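You operate a simulated robot arm through the tools that you are given. There is no shell and no other tool.

You are at the controls of a simulated robot arm. One attempt, no reset.

## Task
The bobbin is overwound: turn the crank winder back to 10 turns.
Fine: dial to Low, brake off and guide in first, so that the wire runs back; then park the bobbin on tray N30.
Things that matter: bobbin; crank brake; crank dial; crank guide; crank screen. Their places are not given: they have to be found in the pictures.

It is judged by the outcome, as a careful person would: the job done as asked, and still so three seconds after it is handed in. It fails if anything else is knocked over, pushed out of place, dropped, spilled or broken.

## Robot
A 7-joint arm with a two-finger parallel gripper, fixed in place. Base frame: the origin is on the floor under the middle of its stand, x ahead of it, y to its left, z up; the work surface is at about z = 78. Lengths are in cm, angles in degrees, forces in N, time in s.
It reaches about 147.9 cm from its shoulder. Its first joint turns from -166.0 to 166.0 degrees. Payload 4.4 kg.
The TCP is the grasp point between the finger pads, 2.3 cm short of the fingertips. In the tool frame z runs along the fingers and y along their closing line. Largest opening 9.4 cm; finger width 3.8, thickness 1; the body of the gripper, 5.4 by 9.6 cm, starts 3.9 cm behind the TCP.
Orientation is told as [roll, pitch, yaw] about the base's x, y, z axes, in that order, counted from this pose: with the fingers straight down and closing along the base's y, the tool's x points along the base's -x, its y along +y and its z along -z.

## Interface
- The arm moves only by the tool step_arm. Its argument "deltas" is a list of rows, each an object of numbers (a shift or turn left out is 0, a gripper value left out holds the last): "x", "y", "z": the shift along the tool's x, y, z in cm; "rx", "ry", "rz": the turn, a rotation vector about the tool's x, y, z in degrees; "fingers": the gripper command, from -1 (shut) to 1 (fully open), values between in proportion. In form: [{"x": .., "y": .., "z": .., "rx": .., "ry": .., "rz": .., "fingers": ..}, ...]. A call has 1 to 20 rows; each row shifts and turns the commanded pose from where the row before left it, along the tool's axes as they then stand. Each row takes 0.2 s and may step no farther than 5 cm and 8.6 degrees from the row before; otherwise, or with a gripper value out of range, the whole call is refused. Where a pose cannot be reached the arm comes as near as it can. A force on the tool above 90 N (or 10 N above the force at the start of the call, whichever is more), or a blocked arm, ends the call early, and 0.2 s more pass. The fingers move at their own pace (about 7.2 cm/s each) and stop on an object; they squeeze with about 37 N. The grip force told is the motor's: it shows also when the fingers shut on nothing. Time passes only in rows, and 0.2 s behind the last, so rows that do not move let the fingers close. The reply holds the time, the measured pose of the TCP, the force on the tool along the base axes, the opening and the grip force, in the units named above and with some noise, with the torque about the TCP (base axes, N m) and any sound that the robot's microphone picked up.
- Cameras (640 x 400 px; columns grow to the right, rows downward): "scene" is fixed at [40.31, 50.54, 151.02]; the picture's right is [-0.39, -0.92, 0.00], its down [-0.77, 0.33, -0.54] and it looks along [0.50, -0.21, -0.84] (base axes); focal length 310 px, centre (320, 200). "wrist" rides on the gripper at [8.6, 1.6, -7.4] in the tool frame; the picture's right is [-0.18, 0.98, 0.00], its down [-0.58, -0.11, -0.81] and it looks along [-0.79, -0.15, 0.59] (tool axes); focal length 243 px, centre (320, 200).
- grab_frame(camera): a new picture of that camera. No time passes.
- locate(camera, pixels): for up to 12 pixels [column, row] of the newest picture of that camera ("zoom" is the newest enlarged one), the place [x, y, z] in the base frame of the surface seen there, good to about 0.2 cm, but the place of the scene camera against the robot may be out by one fixed shift of up to 1.2 cm in any direction. No time passes.
- enlarge(camera, box): a new picture of the part [left, top, right, bottom] of that camera's present view, enlarged. No time passes.
- close_job(): hands the job in; it is judged then, once.

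Open the gripper and draw the arm clear of the work before you hand the job in, unless the task says otherwise.

The tools are called after "Emit:" as name(argument=value, ...) on one line, values as JSON. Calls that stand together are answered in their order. step_arm: Moves the arm, as the interface text tells. Its arguments: {"type":"object","properties":{"deltas":{"type":"array","items":{"type":"object","properties":{"x":{"type":"number"},"y":{"type":"number"},"z":{"type":"number"},"rx":{"type":"number"},"ry":{"type":"number"},"rz":{"type":"number"},"fingers":{"type":"number"}}}}},"required":["deltas"]} The other tools are called the same way: grab_frame (camera) takes a picture; locate (camera, pixels) gives the place of the surface under pixels of a picture; enlarge (camera, box) takes an enlarged picture of a part of a camera's view; close_job () hands the job in.

At the start:

```text
time: 0.0
tool_pos: [70.04, 14.8, 111.32]
tcp_rot: [0.0, -0.1, 0.0]
ft_force: [-0.6, 0.0, -0.4]
wrist_torque: [0.03, 0.0, 0.01]
finger_gap: 9.4
gripper_force: 0.1
```

scene: 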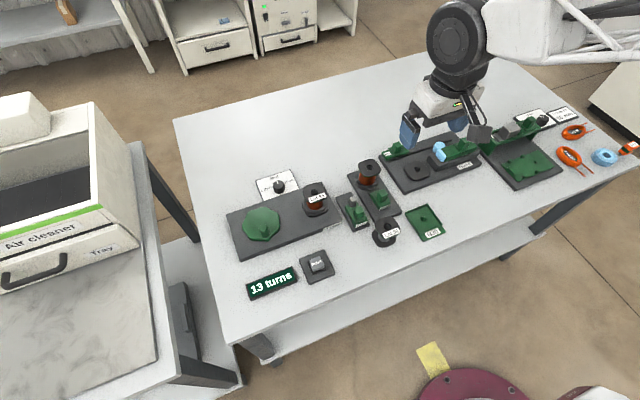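
wrist: 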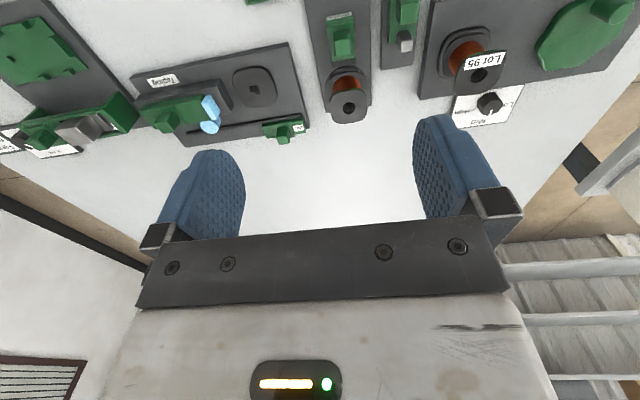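

I see a screen "13 turns" near (272,283) and several fixtures; I enlarge the regions to identify the winder, dial, brake, guide, and trays.

Emit:
enlarge(camera="scene", box=[220, 150, 340, 225])

Emit:
enlarge(camera="scene", box=[320, 150, 460, 250])

Emit:
enlarge(camera="scene", box=[220, 220, 350, 310])

Emit:
enlarge(camera="scene", box=[370, 100, 640, 250])

```text
5.33 times, centred on (280, 188) of scene
```

zoom: 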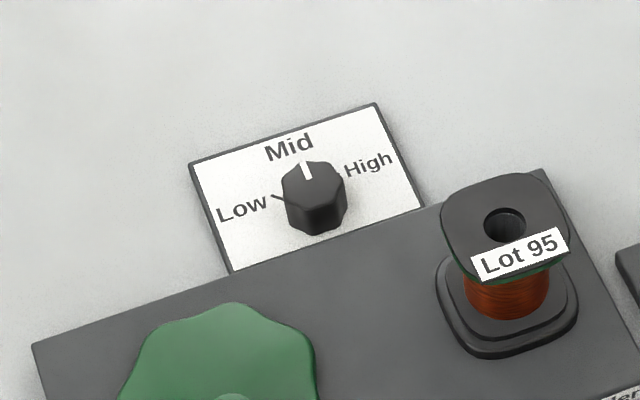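

```text
4.00 times, centred on (390, 200) of scene
```

zoom: 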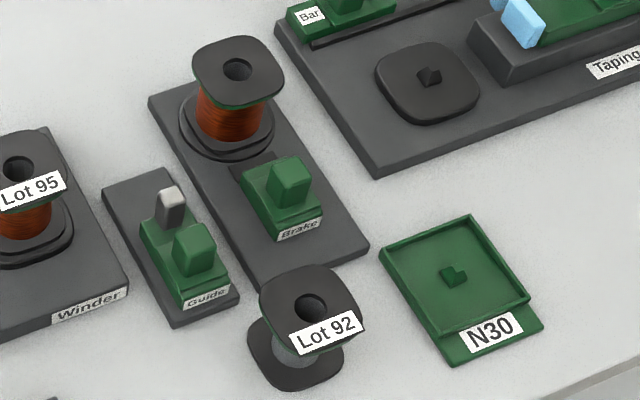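

```text
4.44 times, centred on (285, 265) of scene
```

zoom: 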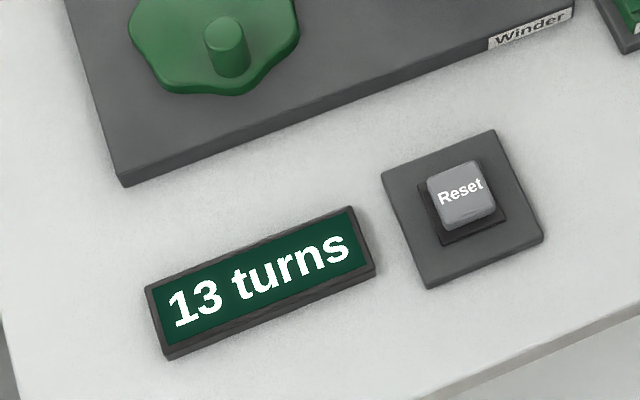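

```text
2.37 times, centred on (505, 175) of scene
```

zoom: 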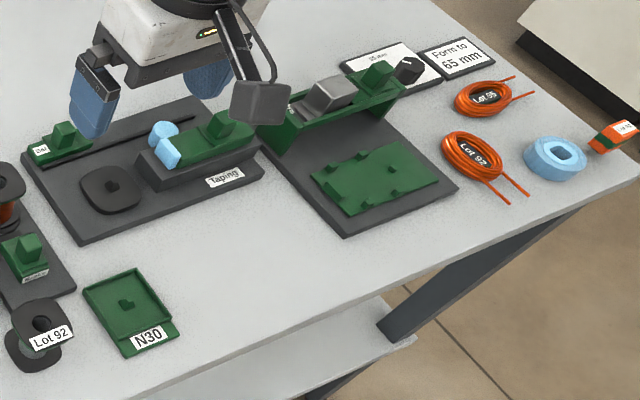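

The winder has the Lot 95 bobbin, the dial reads Mid, the Brake is a slider by a supply spool and the Guide a slider beside it. I locate the main points from both cameras.

Emit:
locate(camera="scene", pixels=[[279, 184], [261, 223], [270, 224], [316, 192], [368, 166], [380, 196], [354, 211], [352, 200], [427, 222], [386, 229], [270, 284], [317, 262]])

Emit:
grab_frame(camera="wrist")

Emit:
enlarge(camera="wrist", box=[300, 0, 640, 140])

```text
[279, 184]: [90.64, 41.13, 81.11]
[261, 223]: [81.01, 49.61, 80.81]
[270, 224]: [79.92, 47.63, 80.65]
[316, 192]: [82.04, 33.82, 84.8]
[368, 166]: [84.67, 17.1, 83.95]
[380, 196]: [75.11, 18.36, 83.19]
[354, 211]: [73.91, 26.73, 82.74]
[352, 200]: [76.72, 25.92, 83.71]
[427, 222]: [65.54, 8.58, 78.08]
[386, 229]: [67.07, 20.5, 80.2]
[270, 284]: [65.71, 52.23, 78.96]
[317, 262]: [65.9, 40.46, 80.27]
```

```text
taken
```

wrist: 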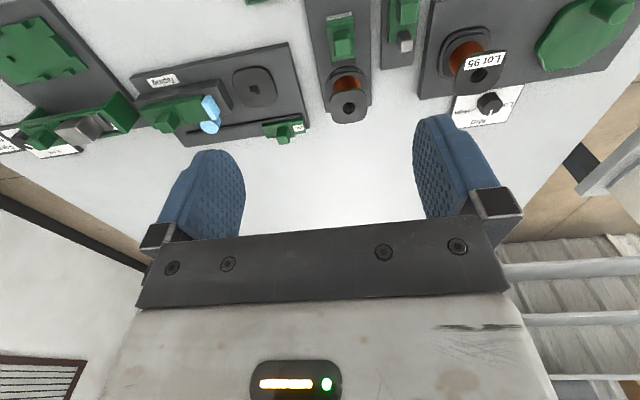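

```text
1.88 times, centred on (470, 70) of wrist
```

zoom: 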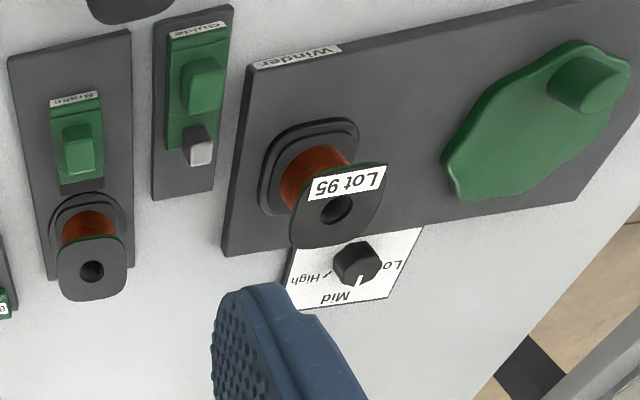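

The zoom (wrist) shows the dial at (357,262), crank wheel at (540,130) with its handle (600,75), brake slider at (78,150) and guide slider (203,85). I locate these in the wrist zoom to compare with the scene camera.

Emit:
locate(camera="zoom", pixels=[[357, 255], [362, 280], [540, 130], [600, 75], [335, 208], [92, 270], [78, 145], [205, 80], [196, 150], [340, 180], [75, 100], [198, 30]])

```text
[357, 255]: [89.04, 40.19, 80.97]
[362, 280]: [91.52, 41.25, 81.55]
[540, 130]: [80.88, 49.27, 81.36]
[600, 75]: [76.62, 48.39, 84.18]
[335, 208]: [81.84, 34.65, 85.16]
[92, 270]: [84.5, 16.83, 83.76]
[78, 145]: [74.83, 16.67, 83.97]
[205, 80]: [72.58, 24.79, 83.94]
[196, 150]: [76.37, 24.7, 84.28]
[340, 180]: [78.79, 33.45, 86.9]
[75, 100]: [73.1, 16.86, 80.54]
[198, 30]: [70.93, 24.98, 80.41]
```

Both cameras agree to within ~1.5 cm. I back the arm off and lower it to view the winder parts closer with the wrist camera.

Emit:
step_arm(deltas=[{"x": 3, "y": 2.2, "z": 2}, {"x": 3, "y": 2.2, "z": 2}, {"x": 3, "y": 2.2, "z": 2}, {"x": 3, "y": 2.2, "z": 2}, {"x": 3, "y": 2.2, "z": 2}, {"x": 3, "y": 2.2, "z": 2}, {}])

Emit:
grab_frame(camera="wrist")

```text
time: 1.6
tool_pos: [52.02, 27.83, 99.09]
tcp_rot: [0.0, 0.0, -0.1]
ft_force: [0.1, 0.4, 1.3]
wrist_torque: [0.02, -0.03, 0.0]
finger_gap: 9.42
gripper_force: 0.0
```

```text
taken
```

wrist: 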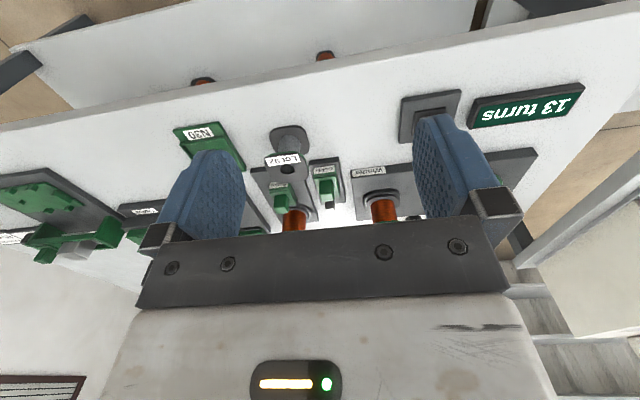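

The gripper hides the middle of the view; I move forward so the parts fall into the upper half of the picture.

Emit:
step_arm(deltas=[{"x": -4, "y": 0, "z": -1}, {"x": -4, "y": 0, "z": -1}, {"x": -4, "y": 0, "z": -1}, {}])

Emit:
enlarge(camera="wrist", box=[180, 0, 480, 187])

Emit:
grab_frame(camera="wrist")

```text
time: 2.6
tool_pos: [64.19, 28.19, 102.46]
tcp_rot: [0.0, 0.1, 0.0]
ft_force: [-0.5, 0.1, 0.8]
wrist_torque: [0.02, -0.01, 0.0]
finger_gap: 9.44
gripper_force: 0.1
```

```text
2.13 times, centred on (330, 94) of wrist
```

zoom: 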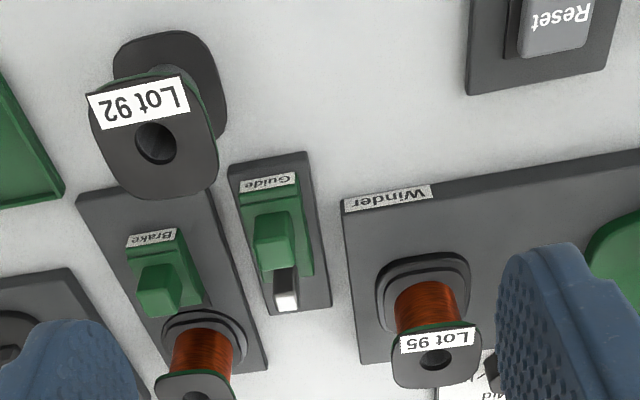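

```text
taken
```

wrist: 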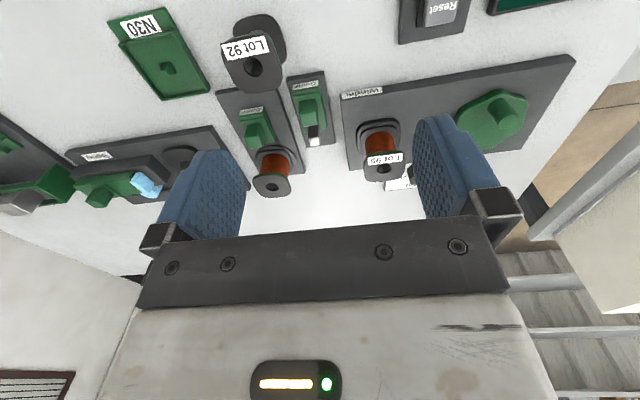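

I take sharper enlargements of the brake and guide from the scene camera to see how they slide.

Emit:
enlarge(camera="scene", box=[335, 150, 405, 194])

Emit:
enlarge(camera="scene", box=[335, 185, 405, 229])

Emit:
enlarge(camera="wrist", box=[215, 70, 345, 151])

```text
9.09 times, centred on (370, 172) of scene
```

zoom: 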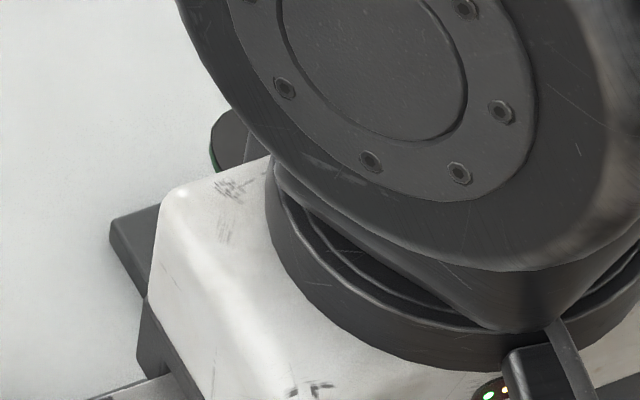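

```text
9.09 times, centred on (370, 207) of scene
```

zoom: 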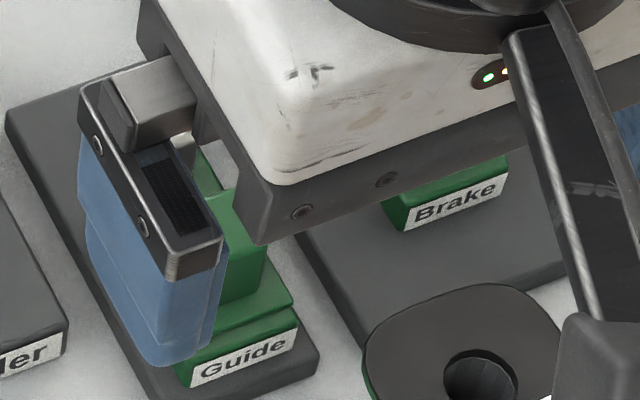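

```text
4.92 times, centred on (280, 110) of wrist
```

zoom: 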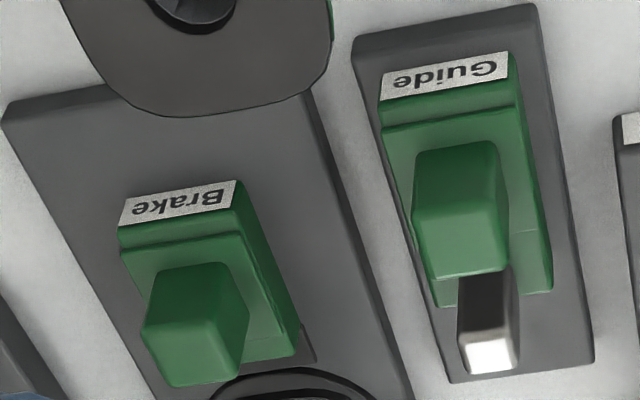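

The arm hides the brake from the scene camera; I move the arm aside (−y, up) for an unobstructed view.

Emit:
step_arm(deltas=[{"x": 2, "y": -4, "z": -1}, {"x": 2, "y": -4, "z": -1}, {"x": 2, "y": -4, "z": -1}, {"x": 2, "y": -4, "z": -1}, {"x": 2, "y": -4}, {"x": 2, "y": -4}, {"x": 2, "y": -4}, {}])

Emit:
enlarge(camera="scene", box=[345, 150, 415, 194])

Emit:
enlarge(camera="scene", box=[330, 180, 400, 224])

Emit:
enlarge(camera="scene", box=[245, 165, 335, 221])

Emit:
enlarge(camera="scene", box=[220, 195, 300, 245])

```text
time: 4.4
tool_pos: [50.05, -0.01, 106.38]
tcp_rot: [0.0, 0.0, 0.0]
ft_force: [0.0, 0.3, -0.3]
wrist_torque: [-0.02, -0.02, -0.02]
finger_gap: 9.41
gripper_force: 0.0
```

```text
9.09 times, centred on (380, 172) of scene
```

zoom: 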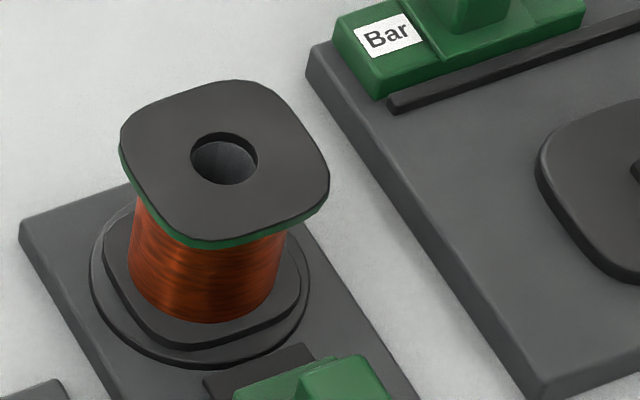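

```text
9.09 times, centred on (365, 202) of scene
```

zoom: 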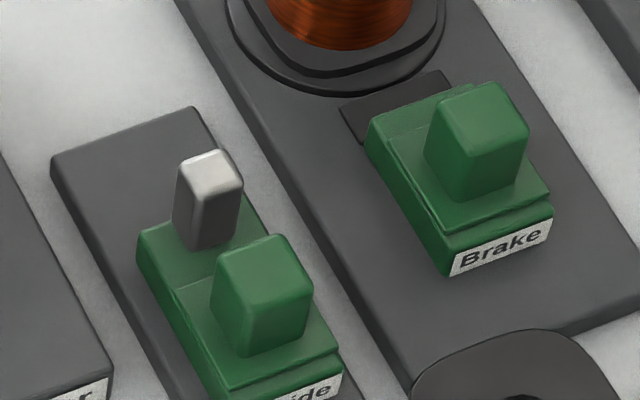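

```text
7.11 times, centred on (290, 193) of scene
```

zoom: 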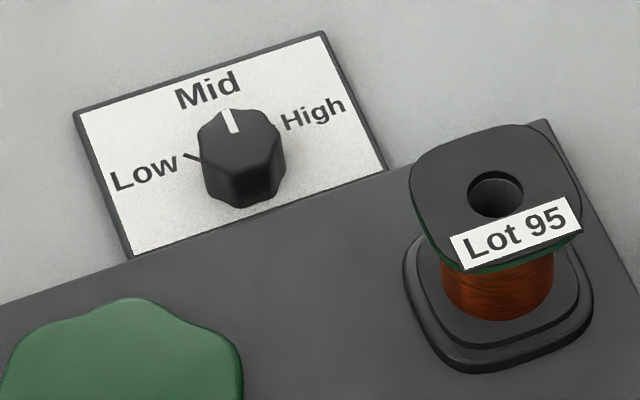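

```text
8.00 times, centred on (260, 220) of scene
```

zoom: 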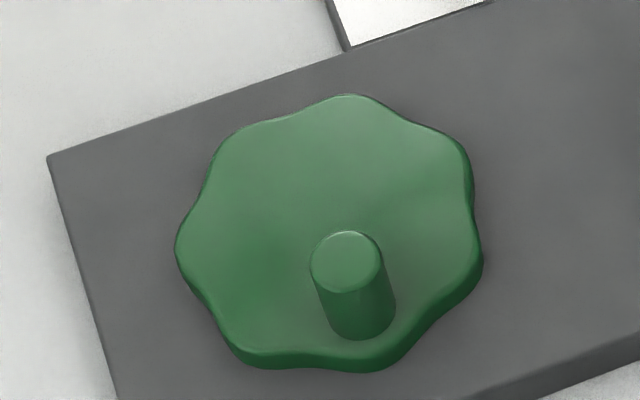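

Brake shoe (zoom (400,100)) touches the spool disk, so it is on; off is away from the spool (−x). The guide is at the −x end with free base toward +x. Next I fly over the dial for a close view.

Emit:
step_arm(deltas=[{"x": -2.786, "y": 2.929, "z": 0.5}, {"x": -2.786, "y": 2.929, "z": 0.5}, {"x": -2.786, "y": 2.929, "z": 0.5}, {"x": -2.786, "y": 2.929, "z": 0.5}, {"x": -2.786, "y": 2.929, "z": 0.5}, {"x": -2.786, "y": 2.929, "z": 0.5}, {"x": -2.786, "y": 2.929, "z": 0.5}, {"x": -2.786, "y": 2.929, "z": 0.5}, {"x": -2.786, "y": 2.929, "z": 0.5}, {"x": -2.786, "y": 2.929, "z": 0.5}, {"x": -2.786, "y": 2.929, "z": 0.5}, {"x": -2.786, "y": 2.929, "z": 0.5}, {"x": -2.786, "y": 2.929, "z": 0.5}, {"x": -2.786, "y": 2.929, "z": 0.5}, {}])

Emit:
grab_frame(camera="wrist")

Emit:
enlarge(camera="wrist", box=[240, 20, 430, 139])

```text
time: 7.6
tool_pos: [88.78, 41.23, 99.09]
tcp_rot: [0.1, 0.0, 0.0]
ft_force: [0.4, -0.5, 0.4]
wrist_torque: [0.0, 0.0, -0.01]
finger_gap: 9.39
gripper_force: 0.0
```

```text
taken
```

wrist: 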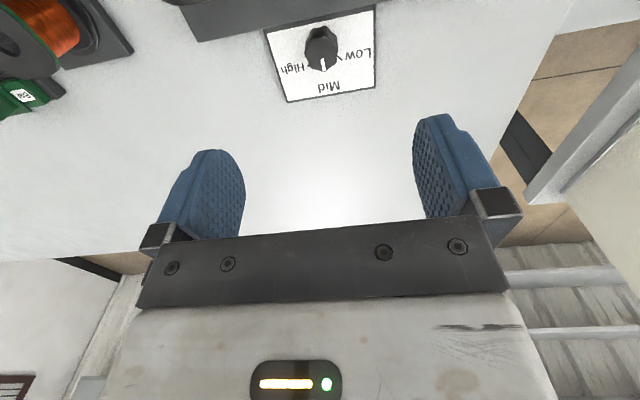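

```text
3.36 times, centred on (335, 80) of wrist
```

zoom: 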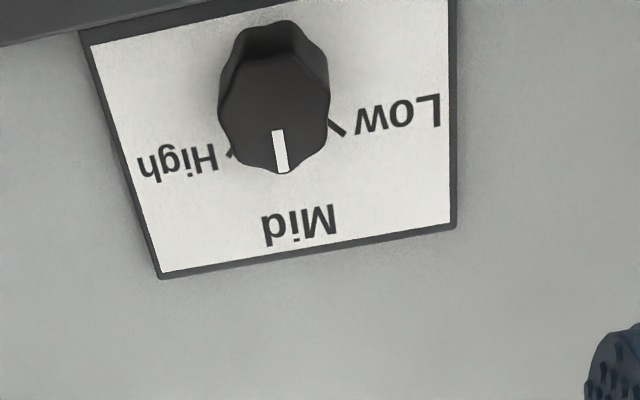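

The dial's pointer (277–282, 130–170 in zoom) is at Mid, with Low tick at (340,130) and High tick at (229,155). I locate those.

Emit:
locate(camera="zoom", pixels=[[277, 134], [282, 168], [225, 112], [325, 105], [160, 274], [453, 227], [92, 42], [345, 134], [332, 123], [228, 156], [275, 85], [399, 118]])

```text
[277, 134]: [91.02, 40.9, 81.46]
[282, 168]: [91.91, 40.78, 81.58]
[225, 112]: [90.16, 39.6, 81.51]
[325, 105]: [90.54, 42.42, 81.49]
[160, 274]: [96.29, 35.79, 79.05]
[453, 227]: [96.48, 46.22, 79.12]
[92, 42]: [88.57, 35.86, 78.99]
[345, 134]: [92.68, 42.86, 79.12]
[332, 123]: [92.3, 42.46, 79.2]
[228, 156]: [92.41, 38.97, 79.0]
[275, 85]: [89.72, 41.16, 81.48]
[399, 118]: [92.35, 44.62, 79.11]
```

The knob centre is about (90.55, 41.0), top z 81.5; I enlarge more finely to measure tick angles and the knob shape.

Emit:
enlarge(camera="wrist", box=[290, 20, 354, 60])

```text
10.00 times, centred on (322, 40) of wrist
```

zoom: 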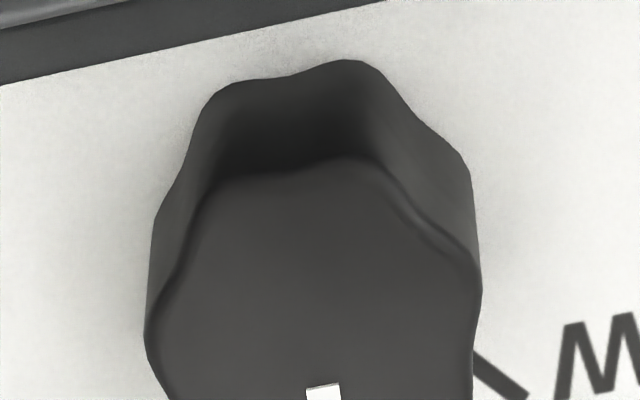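

Emit:
enlarge(camera="wrist", box=[284, 30, 364, 80])

```text
8.00 times, centred on (324, 55) of wrist
```

zoom: 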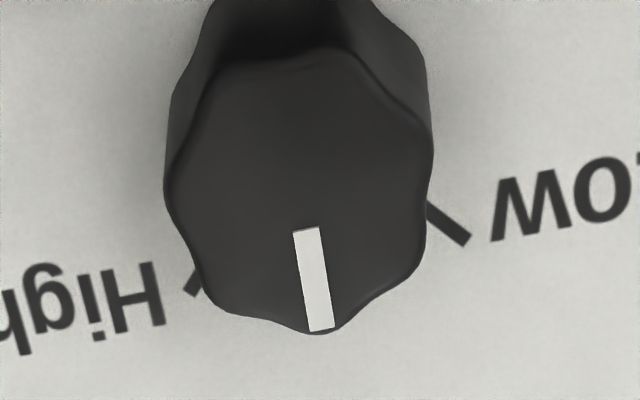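

This view shows the whole knob top, pointer and both ticks (High (193,285), Low (447,222)); I locate them.

Emit:
locate(camera="zoom", pixels=[[306, 232], [321, 328], [168, 185], [430, 155], [315, 55], [320, 332], [435, 212], [465, 240], [191, 291], [198, 282], [225, 70], [405, 105]])

```text
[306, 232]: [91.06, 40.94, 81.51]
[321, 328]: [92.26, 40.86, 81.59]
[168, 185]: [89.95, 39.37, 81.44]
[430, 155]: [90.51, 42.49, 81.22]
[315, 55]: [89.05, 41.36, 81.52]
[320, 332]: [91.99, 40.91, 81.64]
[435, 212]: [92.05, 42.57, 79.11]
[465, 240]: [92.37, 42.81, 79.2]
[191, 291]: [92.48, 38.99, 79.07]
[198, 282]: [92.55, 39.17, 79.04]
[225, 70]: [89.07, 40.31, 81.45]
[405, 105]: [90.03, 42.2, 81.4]
```

The ticks sit at ±45° of the knob centre (90.55, 40.95), so Low is +45° (counter-clockwise from above). I check the winder base height/edge near the dial and bobbin height for clearance.

Emit:
locate(camera="wrist", pixels=[[210, 10], [240, 15], [270, 20], [200, 30], [250, 33], [300, 60]])

Emit:
grab_frame(camera="scene")

```text
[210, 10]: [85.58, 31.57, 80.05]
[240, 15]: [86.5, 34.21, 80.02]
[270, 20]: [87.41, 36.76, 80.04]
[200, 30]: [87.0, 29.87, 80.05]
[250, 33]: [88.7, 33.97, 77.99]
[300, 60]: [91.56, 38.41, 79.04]
```

```text
taken
```

scene: 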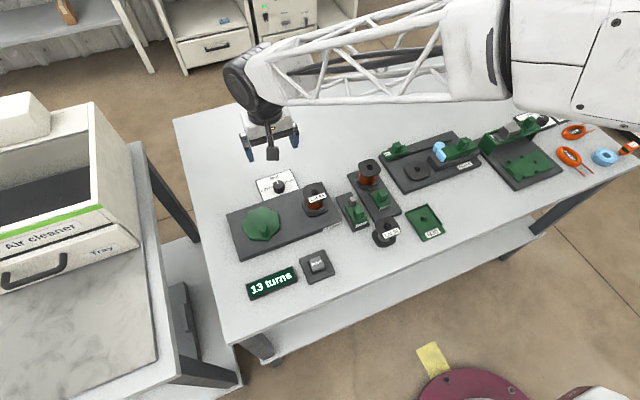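

Winder base top is z≈80.05 with its edge at x≈88, so I keep fingertips above 80.4. I centre over the knob, turn the tool to yaw −45°, narrow the fingers to ~5 cm and descend part of the way.

Emit:
step_arm(deltas=[{"x": -1.77, "y": -0.28, "fingers": 0.064}, {"rz": 7.5}, {"rz": 7.5}, {"rz": 7.5}, {"rz": 7.5}, {"rz": 7.5}, {"rz": 7.5}, {"z": 4}, {"z": 4}, {"z": 3}, {}])

Emit:
grab_frame(camera="wrist")

Emit:
enlarge(camera="scene", box=[230, 130, 340, 199])

```text
time: 10.0
tool_pos: [90.73, 40.57, 88.25]
tcp_rot: [0.0, 0.0, -44.9]
ft_force: [-0.4, 0.1, -0.2]
wrist_torque: [-0.03, -0.02, 0.0]
finger_gap: 4.99
gripper_force: 0.1
```

```text
taken
```

wrist: 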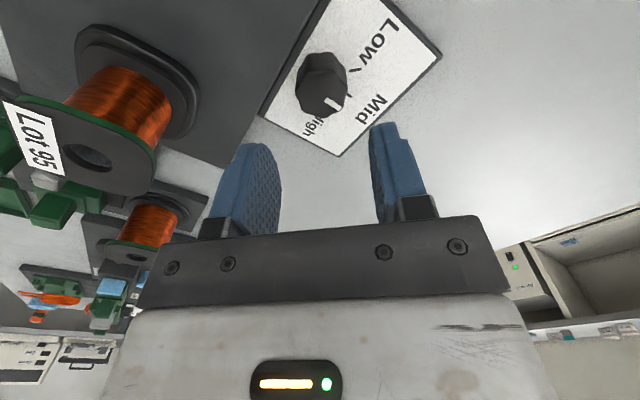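

```text
5.80 times, centred on (285, 164) of scene
```

zoom: 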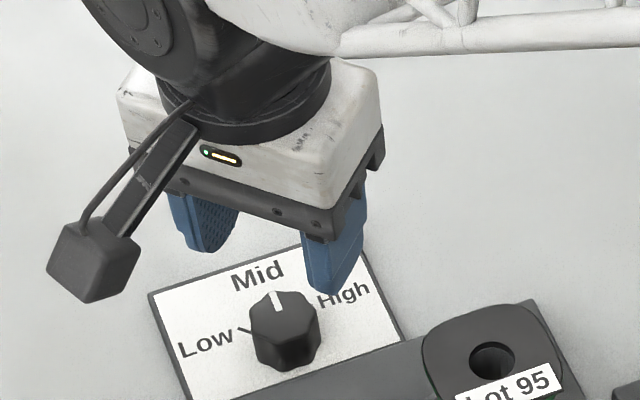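

TCP is at (90.73,40.57,88.25); the knob appears at (325,92) in the wrist view. I re-measure the knob and bobbin here.

Emit:
locate(camera="wrist", pixels=[[300, 88], [345, 90], [322, 112], [318, 65], [332, 104], [90, 155], [60, 130], [130, 160], [100, 185], [15, 120], [70, 97]])

```text
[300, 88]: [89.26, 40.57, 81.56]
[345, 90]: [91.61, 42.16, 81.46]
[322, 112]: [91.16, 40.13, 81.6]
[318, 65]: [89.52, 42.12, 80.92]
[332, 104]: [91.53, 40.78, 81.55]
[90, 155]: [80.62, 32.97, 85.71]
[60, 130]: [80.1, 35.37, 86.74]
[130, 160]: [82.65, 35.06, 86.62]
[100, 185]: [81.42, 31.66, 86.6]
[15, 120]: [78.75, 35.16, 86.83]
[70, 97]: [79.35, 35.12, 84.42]
```

Knob centre confirmed at ≈(90.5, 41.0), top 81.5; bobbin top is 86.7. I descend to TCP z≈82.8 with a small centring correction.

Emit:
step_arm(deltas=[{"x": 0.42, "y": 0.14, "z": 2.0}, {"z": 2.0}, {"z": 1.45}, {}])

Emit:
enlarge(camera="scene", box=[230, 140, 340, 209])

Emit:
grab_frame(camera="wrist")

```text
time: 11.0
tool_pos: [90.71, 41.14, 82.97]
tcp_rot: [-0.1, 0.0, -45.0]
ft_force: [-0.4, 0.3, 0.2]
wrist_torque: [0.0, 0.0, -0.02]
finger_gap: 5.01
gripper_force: 0.1
```

```text
5.80 times, centred on (285, 174) of scene
```

zoom: 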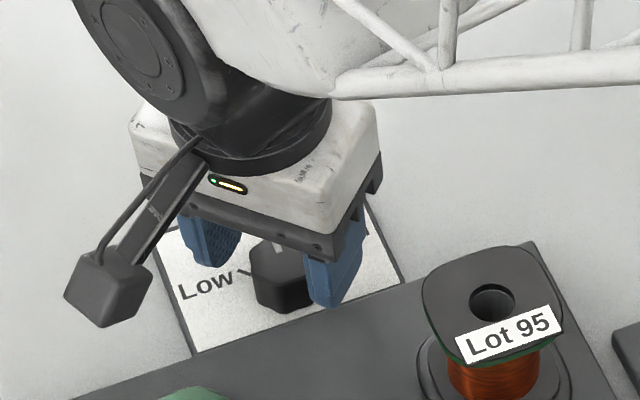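

```text
taken
```

wrist: 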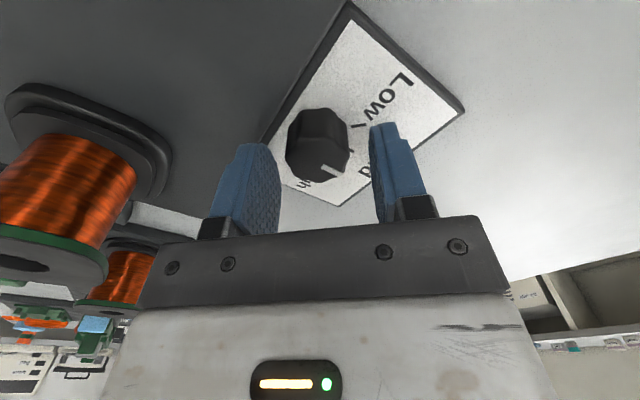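

Fingers straddle the knob. I close on it gently and check the grip before turning.

Emit:
step_arm(deltas=[{"fingers": -0.2}, {"fingers": -0.6}, {"fingers": -1}, {}])

```text
time: 12.0
tool_pos: [90.56, 41.02, 82.89]
tcp_rot: [-0.1, -0.1, -45.0]
ft_force: [-40.1, -31.3, 15.6]
wrist_torque: [-0.54, 0.92, -0.02]
finger_gap: 3.12
gripper_force: 44.9
```

Gap 3.12 on the knob, but a side force (−40,−31) N shows I'm off-centre along the closing line; I ease along −tool y a little.

Emit:
step_arm(deltas=[{"y": -0.1}, {}])

```text
time: 12.6
tool_pos: [90.55, 40.96, 82.78]
tcp_rot: [-0.1, 0.0, -45.0]
ft_force: [-34.8, -32.7, 14.0]
wrist_torque: [-0.63, 1.05, -0.03]
finger_gap: 3.12
gripper_force: 45.0
```

The force dropped slightly; I ease further.

Emit:
step_arm(deltas=[{"y": -0.2}, {}])

```text
time: 13.2
tool_pos: [90.53, 41.04, 82.91]
tcp_rot: [0.1, 0.0, -45.0]
ft_force: [9.6, -3.9, -4.3]
wrist_torque: [-0.19, -0.3, 0.02]
finger_gap: 3.14
gripper_force: 45.0
```

Force is now small (≈10 N), so the grip is centred. I turn the knob +45° (tool rz −45) in six rows.

Emit:
step_arm(deltas=[{"rz": -7.5}, {"rz": -7.5}, {"rz": -7.5}, {"rz": -7.5}, {"rz": -7.5}, {"rz": -7.5}, {}])

Emit:
enlarge(camera="scene", box=[230, 140, 340, 209])

```text
time: 14.8
tool_pos: [90.34, 41.08, 82.84]
tcp_rot: [0.0, 0.0, 0.2]
ft_force: [7.0, 16.0, 7.0]
wrist_torque: [0.18, 0.28, -0.2]
finger_gap: 3.16
gripper_force: 44.7
```

```text
5.80 times, centred on (285, 174) of scene
```

zoom: 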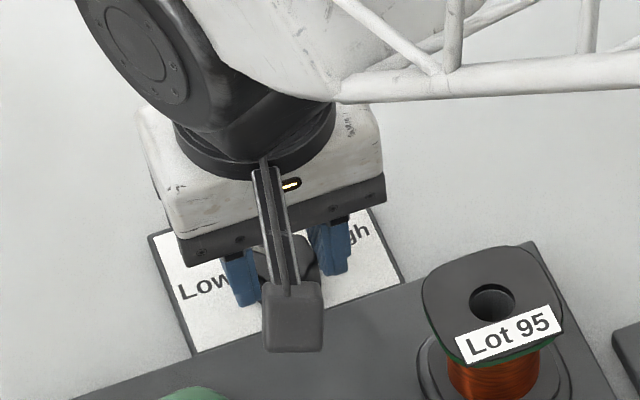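

The tool turned to yaw 0. I open to ~5 cm and rise to check where the pointer sits.

Emit:
step_arm(deltas=[{"fingers": 0.064}, {}, {"z": -3}, {"z": -4}, {"z": -4}, {"z": -4}, {}])

Emit:
enlarge(camera="wrist", box=[260, 20, 400, 107])

Emit:
enlarge(camera="scene", box=[230, 140, 340, 209])

```text
time: 16.4
tool_pos: [90.38, 41.19, 97.91]
tcp_rot: [0.1, -0.1, 0.1]
ft_force: [-1.5, 0.0, -0.1]
wrist_torque: [-0.02, 0.0, -0.01]
finger_gap: 5.0
gripper_force: 0.1
```

```text
4.57 times, centred on (330, 64) of wrist
```

zoom: 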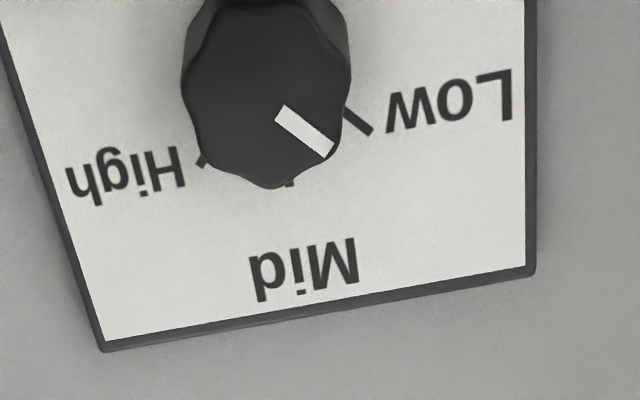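

```text
5.80 times, centred on (285, 174) of scene
```

zoom: 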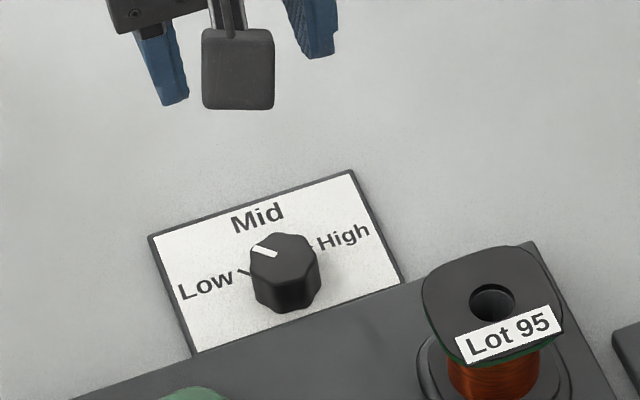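

The pointer (zoom (282,112)–(326,150)) now leans toward Low; I measure its angle.

Emit:
locate(camera="zoom", pixels=[[282, 112], [328, 151], [350, 116], [368, 131], [183, 85], [348, 75], [275, 186], [203, 160], [262, 10], [290, 183]])

```text
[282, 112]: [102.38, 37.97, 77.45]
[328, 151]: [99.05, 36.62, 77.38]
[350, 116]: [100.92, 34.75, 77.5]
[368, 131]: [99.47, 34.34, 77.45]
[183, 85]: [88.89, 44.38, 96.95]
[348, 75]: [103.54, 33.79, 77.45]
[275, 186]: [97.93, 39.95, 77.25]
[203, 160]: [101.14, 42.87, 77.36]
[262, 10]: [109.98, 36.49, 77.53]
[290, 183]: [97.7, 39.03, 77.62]
```

The locate applied to the scene zoom, so I redo the wrist zoom and measure again.

Emit:
enlarge(camera="wrist", box=[280, 20, 380, 82])

```text
6.40 times, centred on (330, 51) of wrist
```

zoom: 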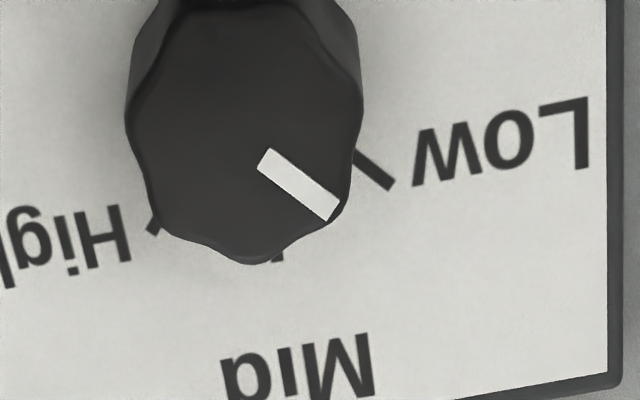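

Emit:
locate(camera="zoom", pixels=[[265, 158], [332, 210], [298, 184], [362, 160], [388, 185], [153, 228], [278, 258], [245, 5], [128, 115], [360, 100], [250, 260]])

```text
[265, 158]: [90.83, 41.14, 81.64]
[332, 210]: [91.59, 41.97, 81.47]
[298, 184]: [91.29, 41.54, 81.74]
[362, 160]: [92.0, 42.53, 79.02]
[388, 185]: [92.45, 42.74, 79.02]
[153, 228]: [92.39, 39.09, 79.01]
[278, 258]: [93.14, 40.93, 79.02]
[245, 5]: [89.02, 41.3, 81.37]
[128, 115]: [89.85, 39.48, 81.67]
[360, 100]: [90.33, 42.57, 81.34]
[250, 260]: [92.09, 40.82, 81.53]
```

The pointer is at ≈45°, right on Low. Now I fly over to the brake and guide for a close look.

Emit:
step_arm(deltas=[{"x": 2.57, "y": -3, "z": -0.3}, {"x": 2.57, "y": -3, "z": -0.3}, {"x": 2.57, "y": -3, "z": -0.3}, {"x": 2.57, "y": -3, "z": -0.3}, {"x": 2.57, "y": -3, "z": -0.3}, {"x": 2.57, "y": -3, "z": -0.3}, {"x": 2.57, "y": -3, "z": -0.3}, {}])

Emit:
grab_frame(camera="wrist")

Emit:
enlarge(camera="wrist", box=[240, 0, 430, 119])

```text
time: 18.2
tool_pos: [72.58, 20.03, 99.87]
tcp_rot: [0.0, 0.0, 0.0]
ft_force: [-0.2, 0.0, 0.8]
wrist_torque: [-0.01, 0.02, 0.0]
finger_gap: 4.99
gripper_force: 0.1
```

```text
taken
```

wrist: 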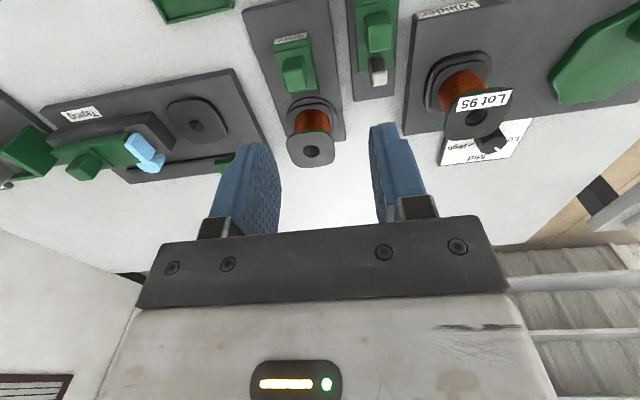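

```text
3.36 times, centred on (335, 60) of wrist
```

zoom: 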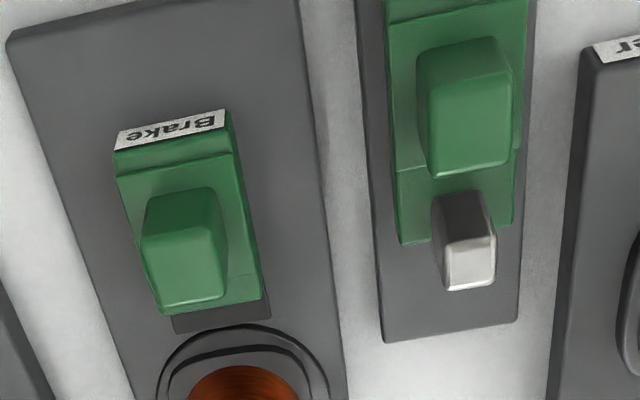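

The brake (tower top (185,270)) and guide (tower top (470,130), post (470,270)) are clear; I locate their tops, feet and bases.

Emit:
locate(camera="zoom", pixels=[[145, 240], [225, 235], [160, 310], [225, 298], [180, 200], [125, 190], [255, 290], [220, 322], [285, 100], [175, 130], [195, 340], [60, 200]])

Emit:
locate(camera="zoom", pixels=[[432, 100], [508, 92], [438, 170], [503, 165], [465, 50], [400, 150], [517, 130], [470, 280], [448, 250], [493, 245], [450, 320], [425, 215]])

```text
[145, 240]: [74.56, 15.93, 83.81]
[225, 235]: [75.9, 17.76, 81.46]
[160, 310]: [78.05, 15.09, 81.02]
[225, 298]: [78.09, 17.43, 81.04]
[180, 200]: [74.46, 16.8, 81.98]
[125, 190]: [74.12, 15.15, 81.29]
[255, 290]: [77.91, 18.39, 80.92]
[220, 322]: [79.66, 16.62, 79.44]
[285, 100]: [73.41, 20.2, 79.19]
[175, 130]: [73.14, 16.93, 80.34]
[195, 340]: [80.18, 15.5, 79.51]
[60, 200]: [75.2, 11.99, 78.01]
```

```text
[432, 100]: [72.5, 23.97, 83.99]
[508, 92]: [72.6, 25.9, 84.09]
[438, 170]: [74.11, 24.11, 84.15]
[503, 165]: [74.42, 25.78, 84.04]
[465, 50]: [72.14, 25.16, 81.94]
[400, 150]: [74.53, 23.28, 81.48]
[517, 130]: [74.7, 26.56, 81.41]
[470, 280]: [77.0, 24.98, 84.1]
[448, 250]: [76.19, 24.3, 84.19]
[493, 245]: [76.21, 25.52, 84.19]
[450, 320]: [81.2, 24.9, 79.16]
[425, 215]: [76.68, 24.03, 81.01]
```

Guide tower centre ≈(73.4, 24.95, top 84.1), post ≈(76.6, 25). I check the Lot 92 bobbin and brake tower top more closely for clearances.

Emit:
enlarge(camera="scene", box=[345, 190, 425, 240])

Emit:
enlarge(camera="wrist", box=[250, -20, 350, 42])

```text
8.00 times, centred on (385, 215) of scene
```

zoom: 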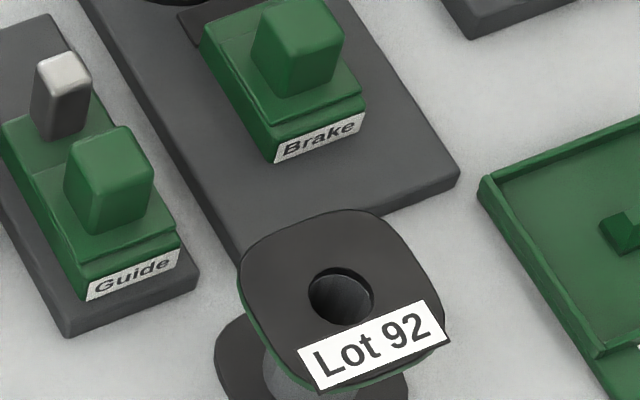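

```text
refused: -20 is not a number from 0 to 400
```

Emit:
locate(camera="zoom", pixels=[[340, 215], [248, 275], [440, 300], [300, 250], [405, 245], [297, 355], [280, 15], [330, 25], [290, 50], [340, 45], [236, 250], [450, 185]])

Emit:
enlarge(camera="wrist", box=[260, 20, 340, 70])

```text
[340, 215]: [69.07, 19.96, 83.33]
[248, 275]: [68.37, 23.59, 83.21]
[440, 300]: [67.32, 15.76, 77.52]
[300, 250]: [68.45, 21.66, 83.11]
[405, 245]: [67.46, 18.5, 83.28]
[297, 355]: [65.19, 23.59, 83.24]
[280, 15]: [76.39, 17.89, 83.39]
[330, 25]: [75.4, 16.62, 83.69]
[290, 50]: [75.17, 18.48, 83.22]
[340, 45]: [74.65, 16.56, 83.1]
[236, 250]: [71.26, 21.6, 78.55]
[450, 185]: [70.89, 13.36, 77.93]
```

```text
8.00 times, centred on (300, 45) of wrist
```

zoom: 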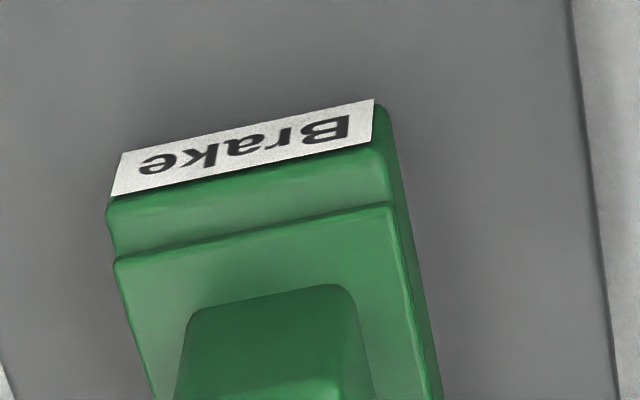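

I take one more wrist zoom over the brake tower's top face.

Emit:
enlarge(camera="wrist", box=[260, 45, 340, 95])

```text
8.00 times, centred on (300, 70) of wrist
```

zoom: 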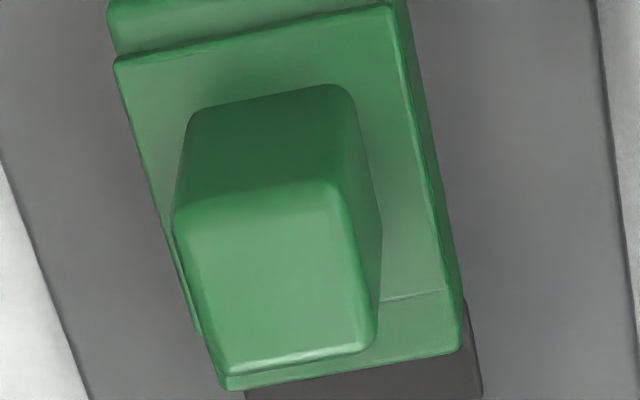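

Emit:
locate(camera="zoom", pixels=[[180, 220], [330, 190], [225, 360], [368, 340], [270, 275], [255, 215], [300, 345], [122, 65], [388, 10], [455, 345], [225, 383], [430, 325]])

```text
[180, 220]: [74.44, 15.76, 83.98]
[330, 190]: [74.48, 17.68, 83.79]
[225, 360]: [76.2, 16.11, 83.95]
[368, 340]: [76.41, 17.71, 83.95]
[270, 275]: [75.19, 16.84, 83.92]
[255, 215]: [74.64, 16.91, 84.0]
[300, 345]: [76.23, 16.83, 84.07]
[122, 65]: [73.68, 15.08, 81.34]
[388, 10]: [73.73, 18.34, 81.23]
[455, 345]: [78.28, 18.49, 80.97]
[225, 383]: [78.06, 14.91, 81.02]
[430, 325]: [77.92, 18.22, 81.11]
```

Brake tower top spans x 74.4–76.4, y 15.8–17.8, z 84.0. I move over it (TCP x≈76.2 so nothing sticks out towards Lot 92) and descend to TCP z≈84.0 with fingers ~5 cm open.

Emit:
step_arm(deltas=[{"x": -1.81, "y": -1.6}, {"x": -1.81, "y": -1.63}, {"z": 4}, {"z": 4}, {"z": 4}, {"z": 2}, {}])

Emit:
grab_frame(camera="wrist")

```text
time: 19.8
tool_pos: [76.08, 16.85, 85.89]
tcp_rot: [0.0, 0.0, 0.1]
ft_force: [0.3, 0.4, -0.1]
wrist_torque: [0.0, 0.01, -0.01]
finger_gap: 4.99
gripper_force: 0.1
```

```text
taken
```

wrist: 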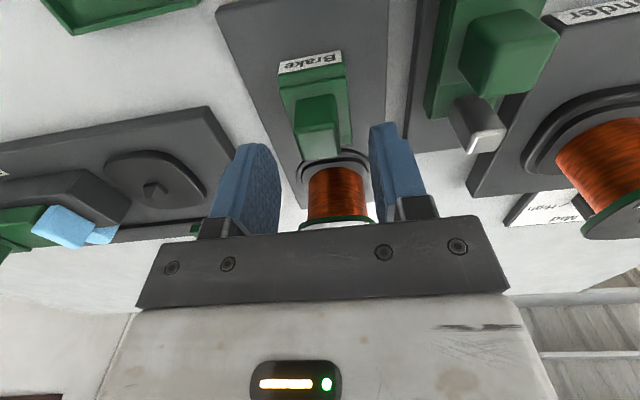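

The tower is centred between the fingers. I descend the last 1.9 cm and close.

Emit:
step_arm(deltas=[{"z": 1.0}, {"z": 0.9}, {}, {"fingers": -0.3}, {"fingers": -1}, {}, {}])

```text
time: 21.4
tool_pos: [75.95, 16.79, 84.17]
tcp_rot: [-0.1, 0.0, 0.1]
ft_force: [0.6, 5.6, -3.2]
wrist_torque: [0.04, -0.32, -0.13]
finger_gap: 2.2
gripper_force: 44.8
```

Tower gripped (gap 2.2) with little side force. I pull it in −x (tool +x) in small steps.

Emit:
step_arm(deltas=[{"x": 0.3}, {"x": 0.4}, {"x": 0.4}, {}])

Emit:
enlarge(camera="scene", box=[335, 170, 425, 226])

```text
time: 22.4
tool_pos: [75.03, 16.77, 84.0]
tcp_rot: [0.0, -0.2, 0.0]
ft_force: [1.1, 28.3, -3.3]
wrist_torque: [0.2, 0.16, -0.49]
finger_gap: 2.2
gripper_force: 45.0
```

```text
7.11 times, centred on (380, 198) of scene
```

zoom: 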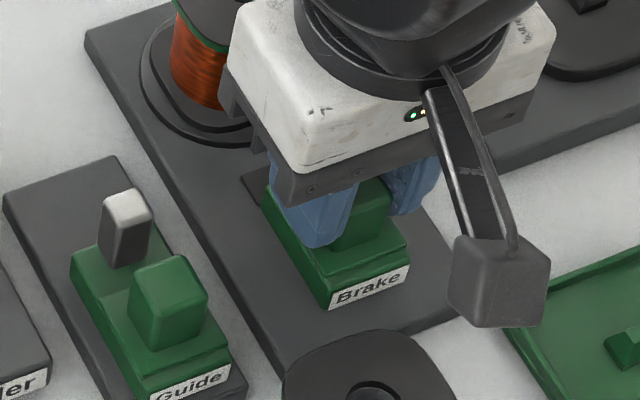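

The slider moves freely along −x (1 cm so far). I relieve the slight side load and continue in small steps to its stop.

Emit:
step_arm(deltas=[{"y": 0.1}, {"x": 0.4}, {"x": 0.4}, {"x": 0.3}, {}])

Emit:
enlarge(camera="scene", box=[335, 170, 425, 226])

```text
time: 23.6
tool_pos: [73.87, 16.71, 84.18]
tcp_rot: [0.0, -0.1, 0.0]
ft_force: [3.0, -19.2, 31.3]
wrist_torque: [-0.36, 1.22, 0.19]
finger_gap: 2.22
gripper_force: 45.0
```

```text
7.11 times, centred on (380, 198) of scene
```

zoom: 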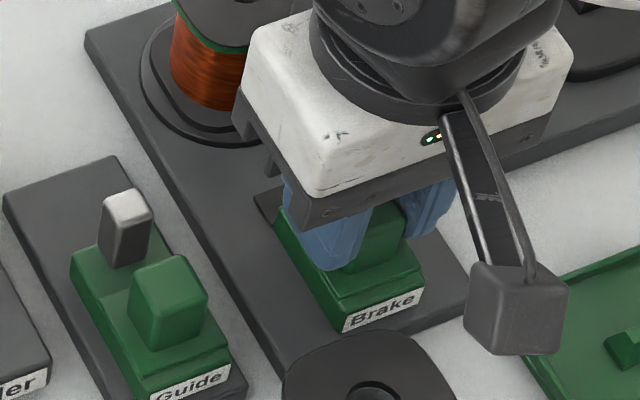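

The shoe now stands ~2 cm clear of the disk. I try a bit more to see if the stop is reached.

Emit:
step_arm(deltas=[{"x": 0.3}, {}])

```text
time: 24.2
tool_pos: [73.64, 16.82, 84.11]
tcp_rot: [0.0, -0.1, -0.1]
ft_force: [6.4, -19.8, 32.3]
wrist_torque: [-0.31, -0.04, -0.04]
finger_gap: 2.21
gripper_force: 45.1
```

Emit:
step_arm(deltas=[{"x": 0.3, "y": -0.05}, {"x": 0.2}, {}])

Emit:
enlarge(camera="scene", box=[335, 170, 425, 226])

```text
time: 25.0
tool_pos: [73.11, 16.86, 84.11]
tcp_rot: [0.1, -0.2, 0.0]
ft_force: [46.3, -1.5, 5.7]
wrist_torque: [-0.51, -0.53, -0.64]
finger_gap: 2.21
gripper_force: 45.2
```

```text
7.11 times, centred on (380, 198) of scene
```

zoom: 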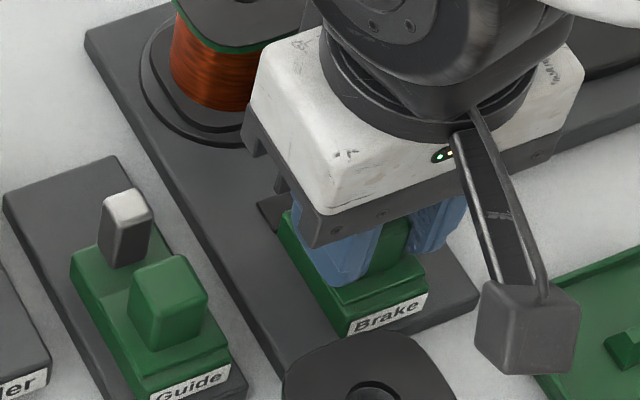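

fx = 46 N: the stop is reached, brake is off. I relax slightly, open to 3.6 cm only (Lot 92 is near), and rise.

Emit:
step_arm(deltas=[{"x": -0.15}, {"fingers": -0.23}, {}, {"z": -2}, {"z": -3}, {"z": -4}, {"z": -4}, {}])

Emit:
enlarge(camera="wrist", box=[220, 0, 440, 137])

```text
time: 26.8
tool_pos: [73.23, 16.86, 96.85]
tcp_rot: [0.0, 0.0, 0.0]
ft_force: [-0.5, -0.5, -0.4]
wrist_torque: [0.0, 0.0, 0.02]
finger_gap: 3.63
gripper_force: 0.0
```

```text
2.91 times, centred on (330, 68) of wrist
```

zoom: 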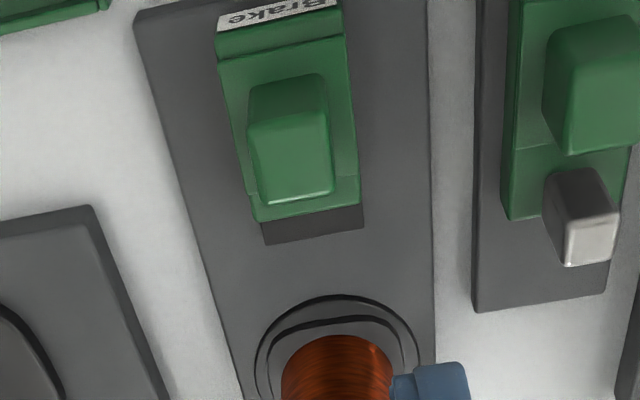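

The brake shoe is well clear of the disk. Next the guide: move over its tower (73.3, 24.95) and descend to just above.

Emit:
step_arm(deltas=[{"y": 4, "fingers": 0.064}, {"y": 4.1}, {"z": 4}, {"z": 4}, {"z": 2.8}, {}])

Emit:
grab_frame(camera="wrist")

```text
time: 28.2
tool_pos: [73.25, 24.95, 86.32]
tcp_rot: [0.1, 0.0, -0.1]
ft_force: [-0.8, 0.0, 0.1]
wrist_torque: [0.0, -0.02, 0.0]
finger_gap: 5.01
gripper_force: 0.1
```

```text
taken
```

wrist: 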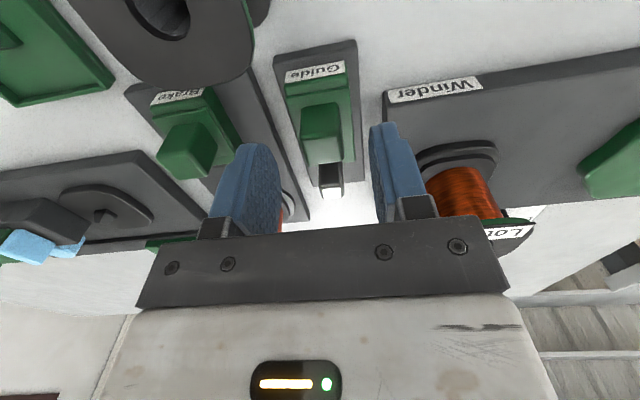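

The guide tower (322,125) is centred between the fingers. Descend 2.2 cm and grip.

Emit:
step_arm(deltas=[{"z": 1.1}, {"z": 1.1}, {}, {"fingers": -0.3}, {"fingers": -1}, {}, {}])

```text
time: 29.8
tool_pos: [73.26, 25.15, 84.11]
tcp_rot: [0.1, 0.0, 0.0]
ft_force: [1.9, 19.0, -6.1]
wrist_torque: [0.06, -0.45, -0.22]
finger_gap: 2.16
gripper_force: 44.8
```

Gripped (gap 2.16, small side force). I push +x (tool −x) in small steps.

Emit:
step_arm(deltas=[{"y": 0.1}, {"x": -0.4}, {"x": -0.4}, {"x": -0.4}, {}])

Emit:
enlarge(camera="scene", box=[315, 170, 405, 226])

```text
time: 31.0
tool_pos: [74.47, 24.98, 84.2]
tcp_rot: [-0.1, -0.1, 0.0]
ft_force: [-1.4, 31.2, -2.3]
wrist_torque: [0.16, 1.5, -0.21]
finger_gap: 2.19
gripper_force: 45.2
```

```text
7.11 times, centred on (360, 198) of scene
```

zoom: 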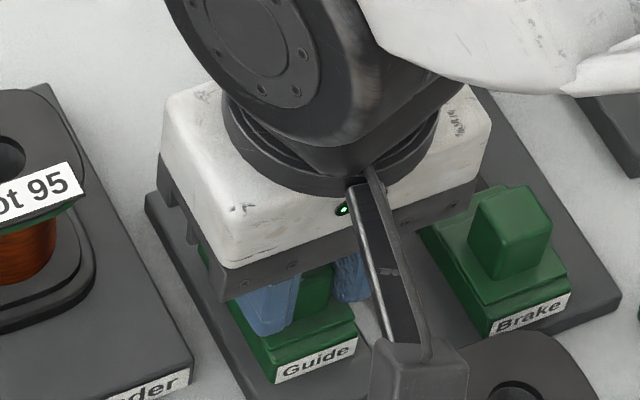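

It slides freely in +x (1.2 cm). I continue until the stop.

Emit:
step_arm(deltas=[{"x": -0.4, "y": 0.05}, {"x": -0.4}, {"x": -0.4}, {}])

```text
time: 32.0
tool_pos: [75.64, 25.04, 84.08]
tcp_rot: [0.0, 0.0, 0.0]
ft_force: [-2.1, 27.5, 8.3]
wrist_torque: [0.13, 1.45, -0.17]
finger_gap: 2.2
gripper_force: 44.9
```

Emit:
step_arm(deltas=[{"x": -0.3}, {"x": -0.3}, {}])

```text
time: 32.8
tool_pos: [76.26, 24.94, 84.08]
tcp_rot: [0.0, -0.1, 0.0]
ft_force: [0.0, 33.3, 10.1]
wrist_torque: [0.12, 0.21, -0.32]
finger_gap: 2.21
gripper_force: 45.0
```

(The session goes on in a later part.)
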